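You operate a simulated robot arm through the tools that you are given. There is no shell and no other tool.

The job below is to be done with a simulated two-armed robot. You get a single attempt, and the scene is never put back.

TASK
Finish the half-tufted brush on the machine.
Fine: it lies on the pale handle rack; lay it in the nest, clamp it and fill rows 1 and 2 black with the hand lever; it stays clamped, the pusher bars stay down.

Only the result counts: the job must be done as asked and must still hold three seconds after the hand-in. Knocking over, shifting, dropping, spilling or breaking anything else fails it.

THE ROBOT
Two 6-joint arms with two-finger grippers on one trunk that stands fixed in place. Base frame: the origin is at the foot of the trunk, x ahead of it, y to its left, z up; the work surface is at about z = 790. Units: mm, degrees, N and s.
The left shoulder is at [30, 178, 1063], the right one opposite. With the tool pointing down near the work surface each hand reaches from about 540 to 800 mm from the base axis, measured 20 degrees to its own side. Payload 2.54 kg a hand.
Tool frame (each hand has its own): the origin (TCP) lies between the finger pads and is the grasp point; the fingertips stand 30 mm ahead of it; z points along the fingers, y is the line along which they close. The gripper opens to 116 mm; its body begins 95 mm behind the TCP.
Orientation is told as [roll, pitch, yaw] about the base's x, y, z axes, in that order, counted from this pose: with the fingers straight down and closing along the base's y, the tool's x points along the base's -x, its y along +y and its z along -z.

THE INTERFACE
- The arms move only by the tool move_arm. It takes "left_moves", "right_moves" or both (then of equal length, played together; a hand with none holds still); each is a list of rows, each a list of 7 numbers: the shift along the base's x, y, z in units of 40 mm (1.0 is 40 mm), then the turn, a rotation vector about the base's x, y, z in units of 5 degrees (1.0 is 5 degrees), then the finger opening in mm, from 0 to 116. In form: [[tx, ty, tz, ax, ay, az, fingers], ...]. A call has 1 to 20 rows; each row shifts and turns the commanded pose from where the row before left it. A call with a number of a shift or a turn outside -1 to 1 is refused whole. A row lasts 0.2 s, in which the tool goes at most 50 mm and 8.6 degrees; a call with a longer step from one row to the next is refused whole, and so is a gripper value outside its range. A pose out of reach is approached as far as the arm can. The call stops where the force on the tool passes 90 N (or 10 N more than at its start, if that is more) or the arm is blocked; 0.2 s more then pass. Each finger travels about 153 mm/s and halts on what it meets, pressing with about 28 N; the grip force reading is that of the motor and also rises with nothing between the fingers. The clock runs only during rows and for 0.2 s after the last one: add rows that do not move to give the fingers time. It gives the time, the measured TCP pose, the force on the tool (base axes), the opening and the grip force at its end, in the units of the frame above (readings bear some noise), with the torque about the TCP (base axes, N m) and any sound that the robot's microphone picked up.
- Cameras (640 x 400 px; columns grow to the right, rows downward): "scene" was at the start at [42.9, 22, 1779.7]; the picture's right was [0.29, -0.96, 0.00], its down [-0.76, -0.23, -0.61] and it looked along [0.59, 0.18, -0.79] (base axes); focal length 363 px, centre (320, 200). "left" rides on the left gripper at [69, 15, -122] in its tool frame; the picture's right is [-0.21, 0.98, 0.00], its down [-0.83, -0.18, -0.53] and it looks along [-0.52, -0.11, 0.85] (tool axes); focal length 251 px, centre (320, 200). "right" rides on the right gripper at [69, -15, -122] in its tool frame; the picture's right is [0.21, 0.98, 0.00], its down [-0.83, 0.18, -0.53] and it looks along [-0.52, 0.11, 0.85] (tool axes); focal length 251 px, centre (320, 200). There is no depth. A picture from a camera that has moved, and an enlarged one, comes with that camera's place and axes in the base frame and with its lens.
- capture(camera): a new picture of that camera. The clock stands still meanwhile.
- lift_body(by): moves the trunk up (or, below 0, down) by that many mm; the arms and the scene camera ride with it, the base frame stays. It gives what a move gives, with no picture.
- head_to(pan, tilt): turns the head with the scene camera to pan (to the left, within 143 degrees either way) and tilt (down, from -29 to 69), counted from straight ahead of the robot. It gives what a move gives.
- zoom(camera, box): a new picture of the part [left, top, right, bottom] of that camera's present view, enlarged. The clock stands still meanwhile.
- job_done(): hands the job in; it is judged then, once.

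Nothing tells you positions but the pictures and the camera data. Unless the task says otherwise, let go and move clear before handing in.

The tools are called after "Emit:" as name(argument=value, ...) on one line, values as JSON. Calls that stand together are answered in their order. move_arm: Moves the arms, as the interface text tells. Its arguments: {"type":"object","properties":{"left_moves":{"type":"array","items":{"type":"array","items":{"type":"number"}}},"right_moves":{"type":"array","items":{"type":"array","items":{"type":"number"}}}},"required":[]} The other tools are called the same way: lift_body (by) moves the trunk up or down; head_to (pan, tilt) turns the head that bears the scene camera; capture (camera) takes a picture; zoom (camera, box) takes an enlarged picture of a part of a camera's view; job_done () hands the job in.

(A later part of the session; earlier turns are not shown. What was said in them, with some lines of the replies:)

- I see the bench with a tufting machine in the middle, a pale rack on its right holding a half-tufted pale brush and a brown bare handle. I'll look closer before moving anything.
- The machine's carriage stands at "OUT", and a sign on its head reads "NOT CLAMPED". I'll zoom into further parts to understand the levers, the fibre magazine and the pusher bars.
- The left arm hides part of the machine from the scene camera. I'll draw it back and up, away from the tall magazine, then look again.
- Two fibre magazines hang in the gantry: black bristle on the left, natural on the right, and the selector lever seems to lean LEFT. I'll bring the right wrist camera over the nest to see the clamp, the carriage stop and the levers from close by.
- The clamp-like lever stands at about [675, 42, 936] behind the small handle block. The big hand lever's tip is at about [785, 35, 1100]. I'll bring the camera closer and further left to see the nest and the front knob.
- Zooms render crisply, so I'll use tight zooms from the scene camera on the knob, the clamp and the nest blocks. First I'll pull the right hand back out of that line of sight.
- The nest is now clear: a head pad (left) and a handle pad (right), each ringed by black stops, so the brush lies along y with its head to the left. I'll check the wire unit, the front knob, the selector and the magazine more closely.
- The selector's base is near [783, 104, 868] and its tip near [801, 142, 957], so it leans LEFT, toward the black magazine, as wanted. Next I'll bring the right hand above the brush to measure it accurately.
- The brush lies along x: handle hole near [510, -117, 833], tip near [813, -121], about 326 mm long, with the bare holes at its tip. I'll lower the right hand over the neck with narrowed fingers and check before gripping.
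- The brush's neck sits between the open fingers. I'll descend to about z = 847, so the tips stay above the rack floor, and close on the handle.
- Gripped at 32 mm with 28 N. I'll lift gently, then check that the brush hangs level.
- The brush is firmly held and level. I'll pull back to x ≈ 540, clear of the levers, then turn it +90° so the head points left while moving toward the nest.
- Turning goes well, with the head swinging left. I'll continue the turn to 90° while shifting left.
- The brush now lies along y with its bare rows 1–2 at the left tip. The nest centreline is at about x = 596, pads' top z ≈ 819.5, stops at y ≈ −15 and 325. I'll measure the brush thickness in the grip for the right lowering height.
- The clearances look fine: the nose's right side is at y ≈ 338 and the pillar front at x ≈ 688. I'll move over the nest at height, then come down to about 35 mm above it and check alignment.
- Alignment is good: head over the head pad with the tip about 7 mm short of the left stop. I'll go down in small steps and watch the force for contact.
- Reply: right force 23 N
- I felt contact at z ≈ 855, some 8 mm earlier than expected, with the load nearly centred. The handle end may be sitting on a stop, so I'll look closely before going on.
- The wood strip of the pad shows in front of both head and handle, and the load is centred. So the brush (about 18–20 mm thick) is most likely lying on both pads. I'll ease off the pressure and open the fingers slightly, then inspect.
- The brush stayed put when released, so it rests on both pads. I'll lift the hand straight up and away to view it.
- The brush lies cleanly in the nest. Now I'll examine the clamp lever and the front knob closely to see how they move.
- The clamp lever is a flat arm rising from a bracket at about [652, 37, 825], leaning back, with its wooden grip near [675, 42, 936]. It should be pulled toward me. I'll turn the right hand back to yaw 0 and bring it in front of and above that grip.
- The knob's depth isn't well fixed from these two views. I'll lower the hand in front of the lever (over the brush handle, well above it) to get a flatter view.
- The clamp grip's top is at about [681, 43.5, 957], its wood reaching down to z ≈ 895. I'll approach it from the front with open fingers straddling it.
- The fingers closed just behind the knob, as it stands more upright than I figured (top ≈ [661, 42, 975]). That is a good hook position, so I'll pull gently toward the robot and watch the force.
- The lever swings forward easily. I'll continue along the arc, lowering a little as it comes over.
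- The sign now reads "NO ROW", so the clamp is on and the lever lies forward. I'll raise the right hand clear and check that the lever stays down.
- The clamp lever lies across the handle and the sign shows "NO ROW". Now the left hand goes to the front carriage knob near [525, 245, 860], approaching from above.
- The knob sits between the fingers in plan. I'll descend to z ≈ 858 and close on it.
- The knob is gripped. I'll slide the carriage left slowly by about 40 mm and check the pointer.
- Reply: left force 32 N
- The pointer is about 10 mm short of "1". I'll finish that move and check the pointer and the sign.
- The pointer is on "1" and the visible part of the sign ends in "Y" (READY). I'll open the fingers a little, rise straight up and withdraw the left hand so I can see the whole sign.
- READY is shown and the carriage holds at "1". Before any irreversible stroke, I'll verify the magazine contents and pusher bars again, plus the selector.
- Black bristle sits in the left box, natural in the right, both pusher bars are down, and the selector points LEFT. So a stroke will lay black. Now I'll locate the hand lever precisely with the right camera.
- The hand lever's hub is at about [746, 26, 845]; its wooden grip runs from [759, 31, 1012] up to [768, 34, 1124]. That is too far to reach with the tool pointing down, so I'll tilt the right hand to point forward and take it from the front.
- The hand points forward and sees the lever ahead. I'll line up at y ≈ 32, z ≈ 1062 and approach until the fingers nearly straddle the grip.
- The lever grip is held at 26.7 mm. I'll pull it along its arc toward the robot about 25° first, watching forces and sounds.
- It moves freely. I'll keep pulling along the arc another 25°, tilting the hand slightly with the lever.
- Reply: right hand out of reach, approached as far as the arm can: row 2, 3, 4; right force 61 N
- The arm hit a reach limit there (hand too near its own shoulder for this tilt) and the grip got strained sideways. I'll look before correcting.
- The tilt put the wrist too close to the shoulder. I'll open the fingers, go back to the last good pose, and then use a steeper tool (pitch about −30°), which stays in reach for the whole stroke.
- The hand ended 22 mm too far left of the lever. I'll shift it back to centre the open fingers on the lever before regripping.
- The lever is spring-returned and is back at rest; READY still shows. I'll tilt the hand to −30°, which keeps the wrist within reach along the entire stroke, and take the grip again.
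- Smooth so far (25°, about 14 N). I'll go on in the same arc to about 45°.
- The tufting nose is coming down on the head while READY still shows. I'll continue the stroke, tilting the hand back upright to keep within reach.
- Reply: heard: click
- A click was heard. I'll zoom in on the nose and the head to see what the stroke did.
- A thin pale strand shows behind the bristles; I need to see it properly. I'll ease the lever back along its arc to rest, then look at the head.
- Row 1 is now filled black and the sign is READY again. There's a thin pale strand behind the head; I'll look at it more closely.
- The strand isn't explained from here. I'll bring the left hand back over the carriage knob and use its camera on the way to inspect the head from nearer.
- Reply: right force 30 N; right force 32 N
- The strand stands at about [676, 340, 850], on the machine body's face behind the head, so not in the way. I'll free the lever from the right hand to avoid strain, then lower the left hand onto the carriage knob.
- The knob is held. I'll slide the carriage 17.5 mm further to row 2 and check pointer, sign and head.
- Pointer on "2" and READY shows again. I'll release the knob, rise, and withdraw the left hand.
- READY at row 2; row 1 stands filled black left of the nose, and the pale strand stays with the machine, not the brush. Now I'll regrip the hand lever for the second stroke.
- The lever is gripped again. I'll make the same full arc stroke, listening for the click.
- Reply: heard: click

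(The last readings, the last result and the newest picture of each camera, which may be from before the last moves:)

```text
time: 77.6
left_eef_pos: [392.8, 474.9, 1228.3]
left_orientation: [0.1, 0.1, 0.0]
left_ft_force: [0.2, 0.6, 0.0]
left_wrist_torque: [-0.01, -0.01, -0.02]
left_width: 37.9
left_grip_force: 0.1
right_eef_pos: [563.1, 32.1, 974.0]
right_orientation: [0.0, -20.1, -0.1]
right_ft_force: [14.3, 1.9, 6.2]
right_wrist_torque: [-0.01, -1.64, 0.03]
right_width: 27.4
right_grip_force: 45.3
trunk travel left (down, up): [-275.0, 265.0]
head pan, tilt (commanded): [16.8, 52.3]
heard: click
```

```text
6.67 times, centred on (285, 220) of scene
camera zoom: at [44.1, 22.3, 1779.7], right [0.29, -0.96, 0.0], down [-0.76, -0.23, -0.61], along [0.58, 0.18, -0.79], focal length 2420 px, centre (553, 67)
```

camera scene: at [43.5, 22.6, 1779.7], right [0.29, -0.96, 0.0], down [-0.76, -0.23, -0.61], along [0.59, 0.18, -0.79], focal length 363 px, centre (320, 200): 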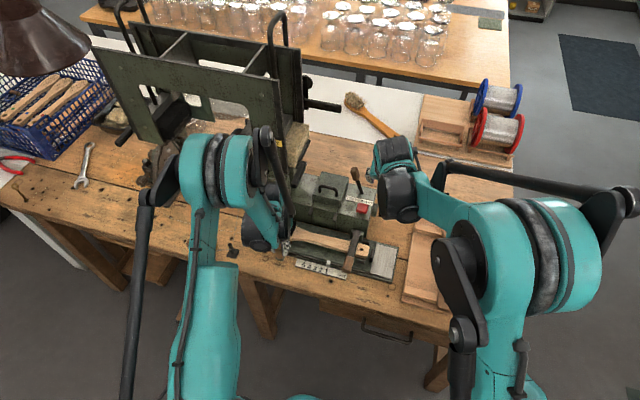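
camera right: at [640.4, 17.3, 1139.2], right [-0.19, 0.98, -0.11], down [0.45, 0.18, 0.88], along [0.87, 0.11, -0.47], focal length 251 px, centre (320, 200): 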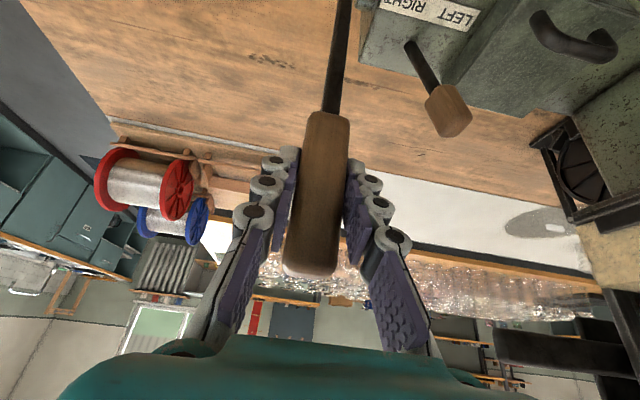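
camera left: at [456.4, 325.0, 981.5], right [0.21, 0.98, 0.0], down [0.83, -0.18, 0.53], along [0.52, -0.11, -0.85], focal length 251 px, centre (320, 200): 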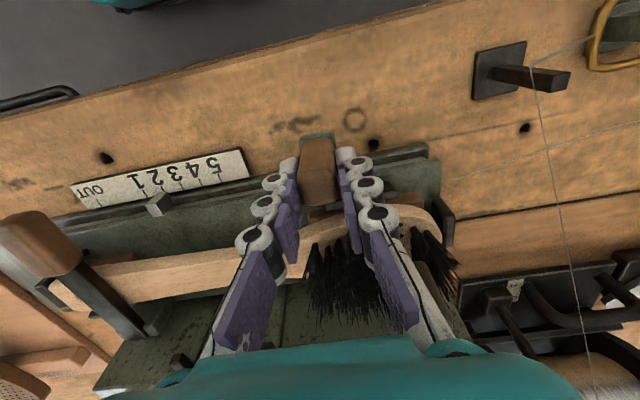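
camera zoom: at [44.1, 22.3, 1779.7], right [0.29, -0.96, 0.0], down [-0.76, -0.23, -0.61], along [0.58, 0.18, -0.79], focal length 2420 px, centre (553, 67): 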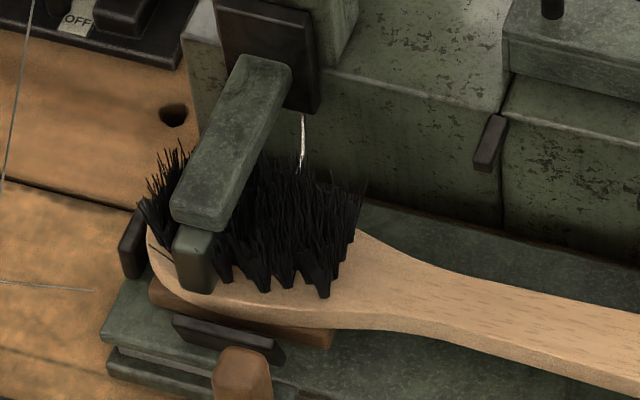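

A second click. I'll ease the lever back to its rest along the same arc, then check both rows.

Emit:
move_arm(right_moves=[[0.295, 0, 0.385, 0, -0.6, 0, 10], [0.3275, 0, 0.3575, 0, -0.6, 0, 10], [0.3575, 0, 0.3275, 0, -0.2, 0, 10], [0.385, 0, 0.295, 0, -0.2, 0, 10], [0.41, 0, 0.2625, 0, -0.2, 0, 10], [0.43, 0, 0.2225, 0, -0.2, 0, 10], [0.45, 0, 0.1875, 0, 0, 0, 10], [0.4625, 0, 0.145, 0, 0, 0, 10], [0.4725, 0, 0.105, 0, 0, 0, 10], [0.4825, 0, 0.065, 0, 0, 0, 10], [0.485, 0, 0.02, 0, 0, 0, 10], [0.44, 0, -0.0225, 0, 0, 0, 10], [0, 0, 0, 0, 0, 0, 40], [0, 0, 0, 0, 0, 0, 72], [0, 0, 0, 0, 0, 0, 72], [-0.7, 0, 0, 0, 0, 0, 72], [-0.7, 0, 0, 0, 0, 0, 72], [-0.7, 0, 0, 0, 0, 0, 72]])

Emit:
capture(camera="scene")

Emit:
zoom(camera="scene", box=[230, 110, 420, 290])

Emit:
zoom(camera="scene", box=[250, 190, 320, 250])

Emit:
zoom(camera="left", box=[180, 100, 360, 260])

```text
time: 81.4
left_eef_pos: [389.7, 475.0, 1230.2]
left_orientation: [0.0, -0.1, 0.0]
left_ft_force: [0.0, 0.6, 0.8]
left_wrist_torque: [0.0, -0.05, 0.03]
left_width: 37.9
left_grip_force: 0.1
right_eef_pos: [676.6, 30.8, 1068.5]
right_orientation: [0.0, -30.0, 0.0]
right_ft_force: [0.0, 0.0, -0.3]
right_wrist_torque: [0.01, -0.01, -0.01]
right_width: 72.3
right_grip_force: 0.0
trunk travel left (down, up): [-275.0, 265.0]
head pan, tilt (commanded): [16.8, 52.3]
```

```text
taken
camera scene: at [41.2, 22.0, 1779.8], right [0.29, -0.96, 0.0], down [-0.76, -0.23, -0.61], along [0.59, 0.18, -0.79], focal length 363 px, centre (320, 200)
```

scene: 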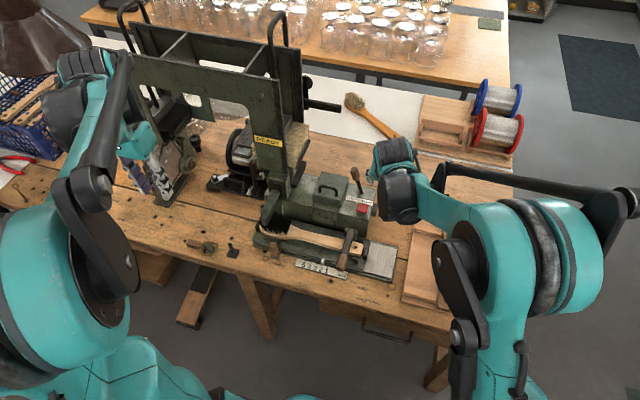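

```text
2.22 times, centred on (325, 200) of scene
camera zoom: at [41.2, 22.0, 1779.8], right [0.29, -0.96, 0.0], down [-0.76, -0.23, -0.61], along [0.59, 0.18, -0.79], focal length 807 px, centre (309, 200)
```

zoom: 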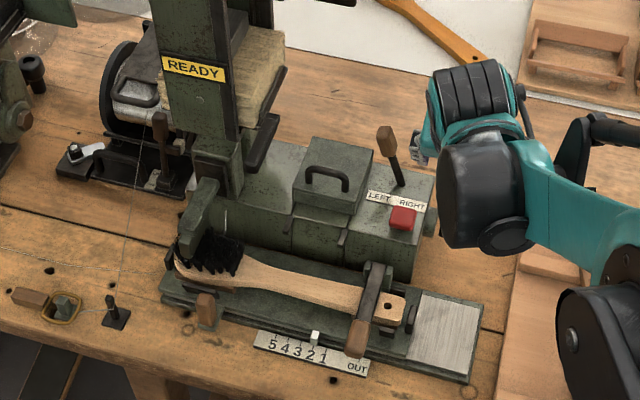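

```text
6.67 times, centred on (285, 220) of scene
camera zoom: at [41.2, 22.0, 1779.8], right [0.29, -0.96, 0.0], down [-0.76, -0.23, -0.61], along [0.59, 0.18, -0.79], focal length 2420 px, centre (553, 67)
```

zoom: 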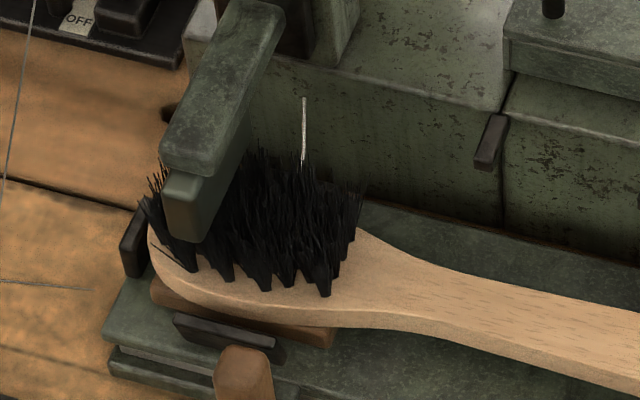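

```text
2.50 times, centred on (270, 180) of left
camera zoom: at [321.1, 490.1, 1351.6], right [0.21, 0.98, 0.0], down [0.82, -0.18, 0.53], along [0.52, -0.11, -0.84], focal length 629 px, centre (445, 250)
```

zoom: 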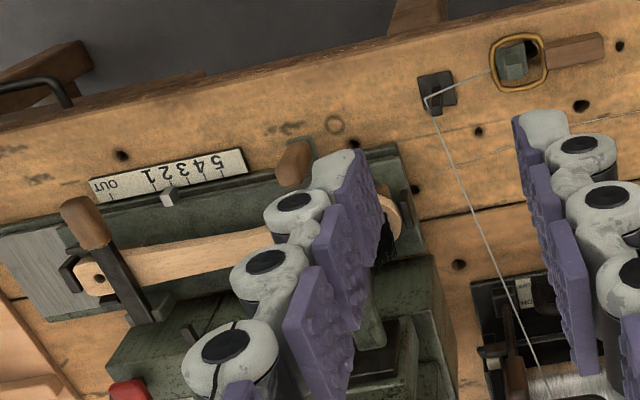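

Both rows look filled black. To be sure nothing is missed under the nose, I'll bring the left camera around for a second view of the head.

Emit:
move_arm(left_moves=[[0.39, -0.33, -0.95, 0, 0, 0, 60], [0.39, -0.33, -0.95, 0, 0, 0, 80], [0.39, -0.33, -0.95, 0, 0, 0, 100], [0.39, -0.33, -0.95, 0, 0, 0, 116], [0, 0, 0, 0, 0, 0, 116]])

Emit:
capture(camera="left")

Emit:
zoom(camera="left", box=[200, 120, 380, 260])

```text
time: 82.6
left_eef_pos: [451.8, 419.9, 1077.6]
left_orientation: [0.1, -0.1, -0.1]
left_ft_force: [0.0, 0.3, -0.4]
left_wrist_torque: [0.03, -0.05, 0.01]
left_width: 116.0
left_grip_force: 0.1
right_eef_pos: [676.2, 29.5, 1068.1]
right_orientation: [0.0, -30.0, 0.0]
right_ft_force: [0.2, 1.1, 0.5]
right_wrist_torque: [-0.01, 0.01, -0.02]
right_width: 72.1
right_grip_force: 0.0
trunk travel left (down, up): [-275.0, 265.0]
head pan, tilt (commanded): [16.8, 52.3]
```

```text
taken
camera left: at [382.7, 435.2, 1198.8], right [0.21, 0.98, 0.0], down [0.83, -0.18, 0.53], along [0.52, -0.11, -0.85], focal length 251 px, centre (320, 200)
```

left: 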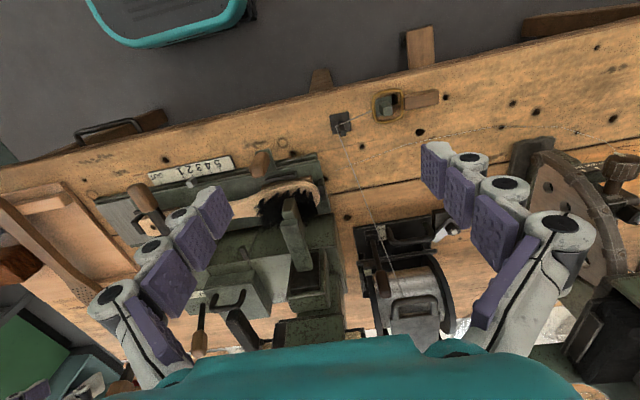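

```text
2.86 times, centred on (290, 190) of left
camera zoom: at [382.7, 435.2, 1198.8], right [0.21, 0.98, 0.0], down [0.83, -0.18, 0.53], along [0.52, -0.11, -0.85], focal length 718 px, centre (406, 229)
```

zoom: 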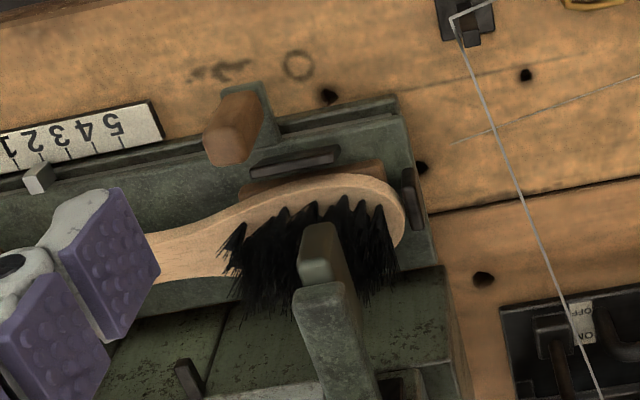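

Emit:
zoom(camera="left", box=[250, 165, 330, 225])

Emit:
zoom(camera="scene", box=[260, 198, 300, 238])

Emit:
capture(camera="scene")

```text
6.67 times, centred on (290, 195) of left
camera zoom: at [382.7, 435.2, 1198.8], right [0.21, 0.98, 0.0], down [0.83, -0.18, 0.53], along [0.52, -0.11, -0.85], focal length 1676 px, centre (520, 233)
```

zoom: 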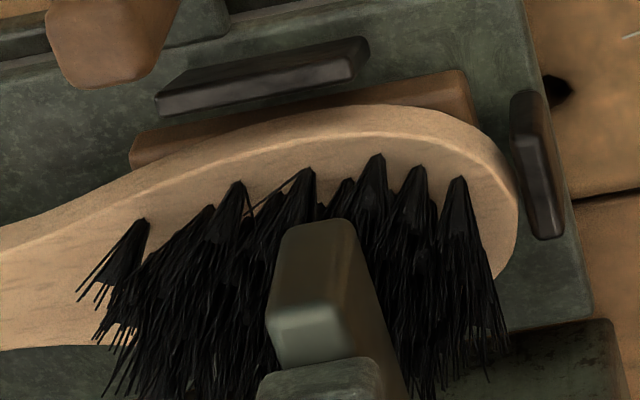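

```text
10.00 times, centred on (280, 218) of scene
camera zoom: at [41.8, 21.8, 1779.8], right [0.29, -0.96, 0.0], down [-0.76, -0.23, -0.61], along [0.59, 0.18, -0.79], focal length 3630 px, centre (720, 20)
```

zoom: 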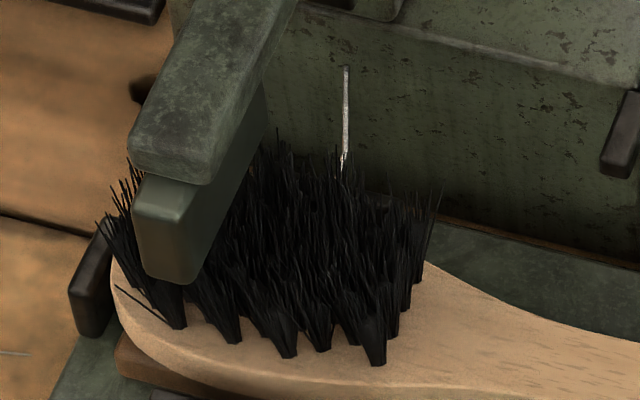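

```text
taken
camera scene: at [41.8, 21.8, 1779.8], right [0.29, -0.96, 0.0], down [-0.76, -0.23, -0.61], along [0.59, 0.18, -0.79], focal length 363 px, centre (320, 200)
```

scene: 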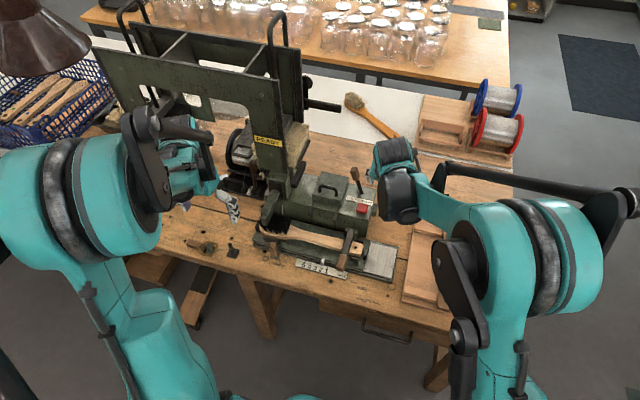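

Every row is black from both views, and the clamp lever, carriage and pusher bars are in place. I'll withdraw both hands clear and take a final look.

Emit:
move_arm(left_moves=[[-0.39, 0.33, 0.95, 0, 0, 0, 116], [-0.39, 0.33, 0.95, 0, 0, 0, 116], [-0.39, 0.33, 0.95, 0, 0, 0, 116], [-0.39, 0.33, 0.95, 0, 0, 0, 116], [-0.1, 0.1, 0.9, 0, 0, 0, 116], [0, 0, 0, 0, 0, 0, 116]], right_moves=[[-0.7, -0.2, 0.3, 0, 0, 0, 72], [-0.7, -0.6, 0.3, 0, 0, 0, 72], [-0.6, -0.8, 0.3, 0, 0.5, 0, 72], [-0.6, -0.8, 0.3, 0, 0.5, 0, 72], [-0.5, -0.8, 0.3, 0, 0.5, 0, 72], [0, -0.8, 0.3, 0, 0.5, 0, 72]])

Emit:
capture(camera="scene")

Emit:
zoom(camera="scene", box=[230, 110, 420, 290])

Emit:
zoom(camera="scene", box=[90, 0, 330, 170])

Emit:
zoom(camera="scene", box=[330, 120, 530, 330])

```text
time: 84.0
left_eef_pos: [388.3, 476.1, 1263.4]
left_orientation: [0.1, 0.0, 0.0]
left_ft_force: [0.4, 0.7, 0.2]
left_wrist_torque: [0.0, 0.04, -0.01]
left_width: 116.1
left_grip_force: 0.0
right_eef_pos: [554.4, -128.0, 1137.0]
right_orientation: [0.0, -20.0, -0.1]
right_ft_force: [-0.3, 0.4, 1.1]
right_wrist_torque: [0.01, 0.02, -0.01]
right_width: 72.2
right_grip_force: 0.1
trunk travel left (down, up): [-275.0, 265.0]
head pan, tilt (commanded): [16.8, 52.3]
```

```text
taken
camera scene: at [43.5, 21.5, 1779.7], right [0.29, -0.96, 0.0], down [-0.76, -0.23, -0.61], along [0.59, 0.18, -0.79], focal length 363 px, centre (320, 200)
```

scene: 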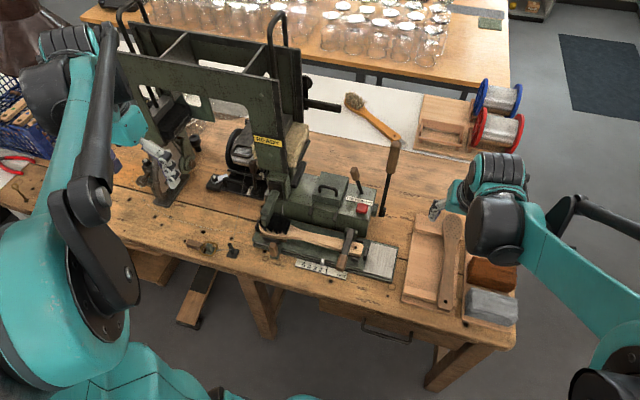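

```text
2.22 times, centred on (325, 200) of scene
camera zoom: at [43.5, 21.5, 1779.7], right [0.29, -0.96, 0.0], down [-0.76, -0.23, -0.61], along [0.59, 0.18, -0.79], focal length 807 px, centre (309, 200)
```

zoom: 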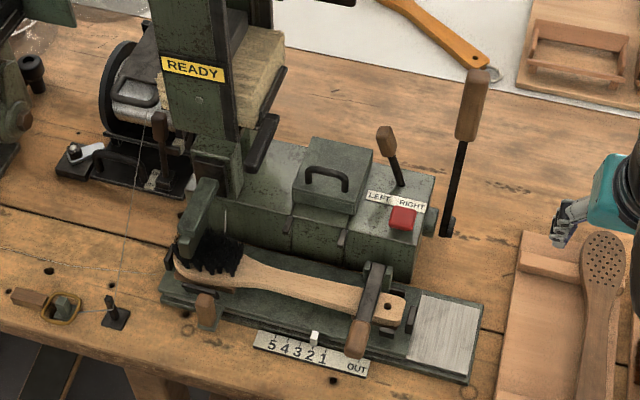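

```text
2.35 times, centred on (210, 85) of scene
camera zoom: at [43.5, 21.5, 1779.7], right [0.29, -0.96, 0.0], down [-0.76, -0.23, -0.61], along [0.59, 0.18, -0.79], focal length 854 px, centre (579, 471)
```

zoom: 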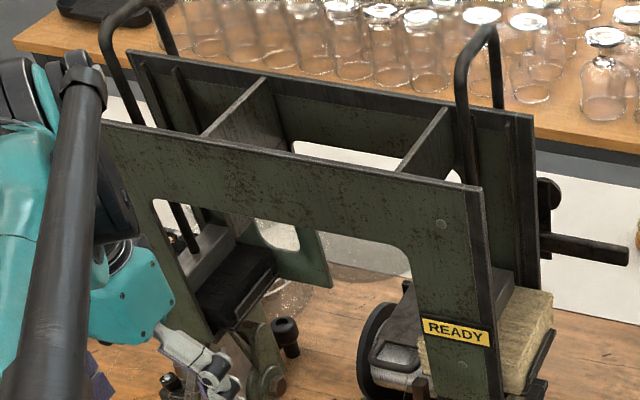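

```text
1.90 times, centred on (430, 225) of scene
camera zoom: at [43.5, 21.5, 1779.7], right [0.29, -0.96, 0.0], down [-0.76, -0.23, -0.61], along [0.59, 0.18, -0.79], focal length 692 px, centre (110, 152)
```

zoom: 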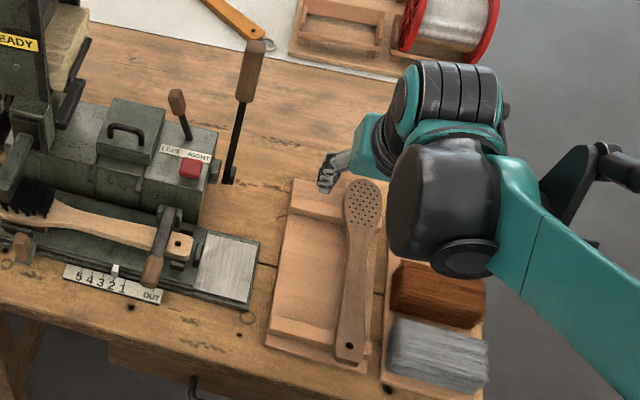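

The brush is clamped in the nest with all rows tufted black. The hand lever is back at rest, both pusher bars are down, the other items are where they were, and both hands are clear, so I'm handing in.

Emit:
job_done()

```text
The job is handed in.
```

The half-tufted brush is finished and handed in. I laid it in the nest, clamped it, and filled rows 1 and 2 with black, using one hand-lever stroke per row with a click on each.

- **Head:** all five rows show black in views from the scene camera and the left hand camera.
- **Machine:** the clamp lever lies across the handle and the carriage stands at row 2. The hand lever is back at rest and the sign reads READY.
- **Magazines:** both pusher bars are down. The selector was already on LEFT, the black magazine, so I did not touch it.
- **Aborted stroke:** my first pull on the hand lever went out of reach partway and the lever sprang back. The row count and the READY sign did not change, and I redid the stroke from a different angle.
- **Loose strand:** after the first stroke a thin pale strand appeared on the machine body behind the head. It stayed with the machine when the carriage moved, and I could not tell what it is.

The remaining handle, the fibre bundles and the wire unit look unmoved, and both hands were clear at hand-in.
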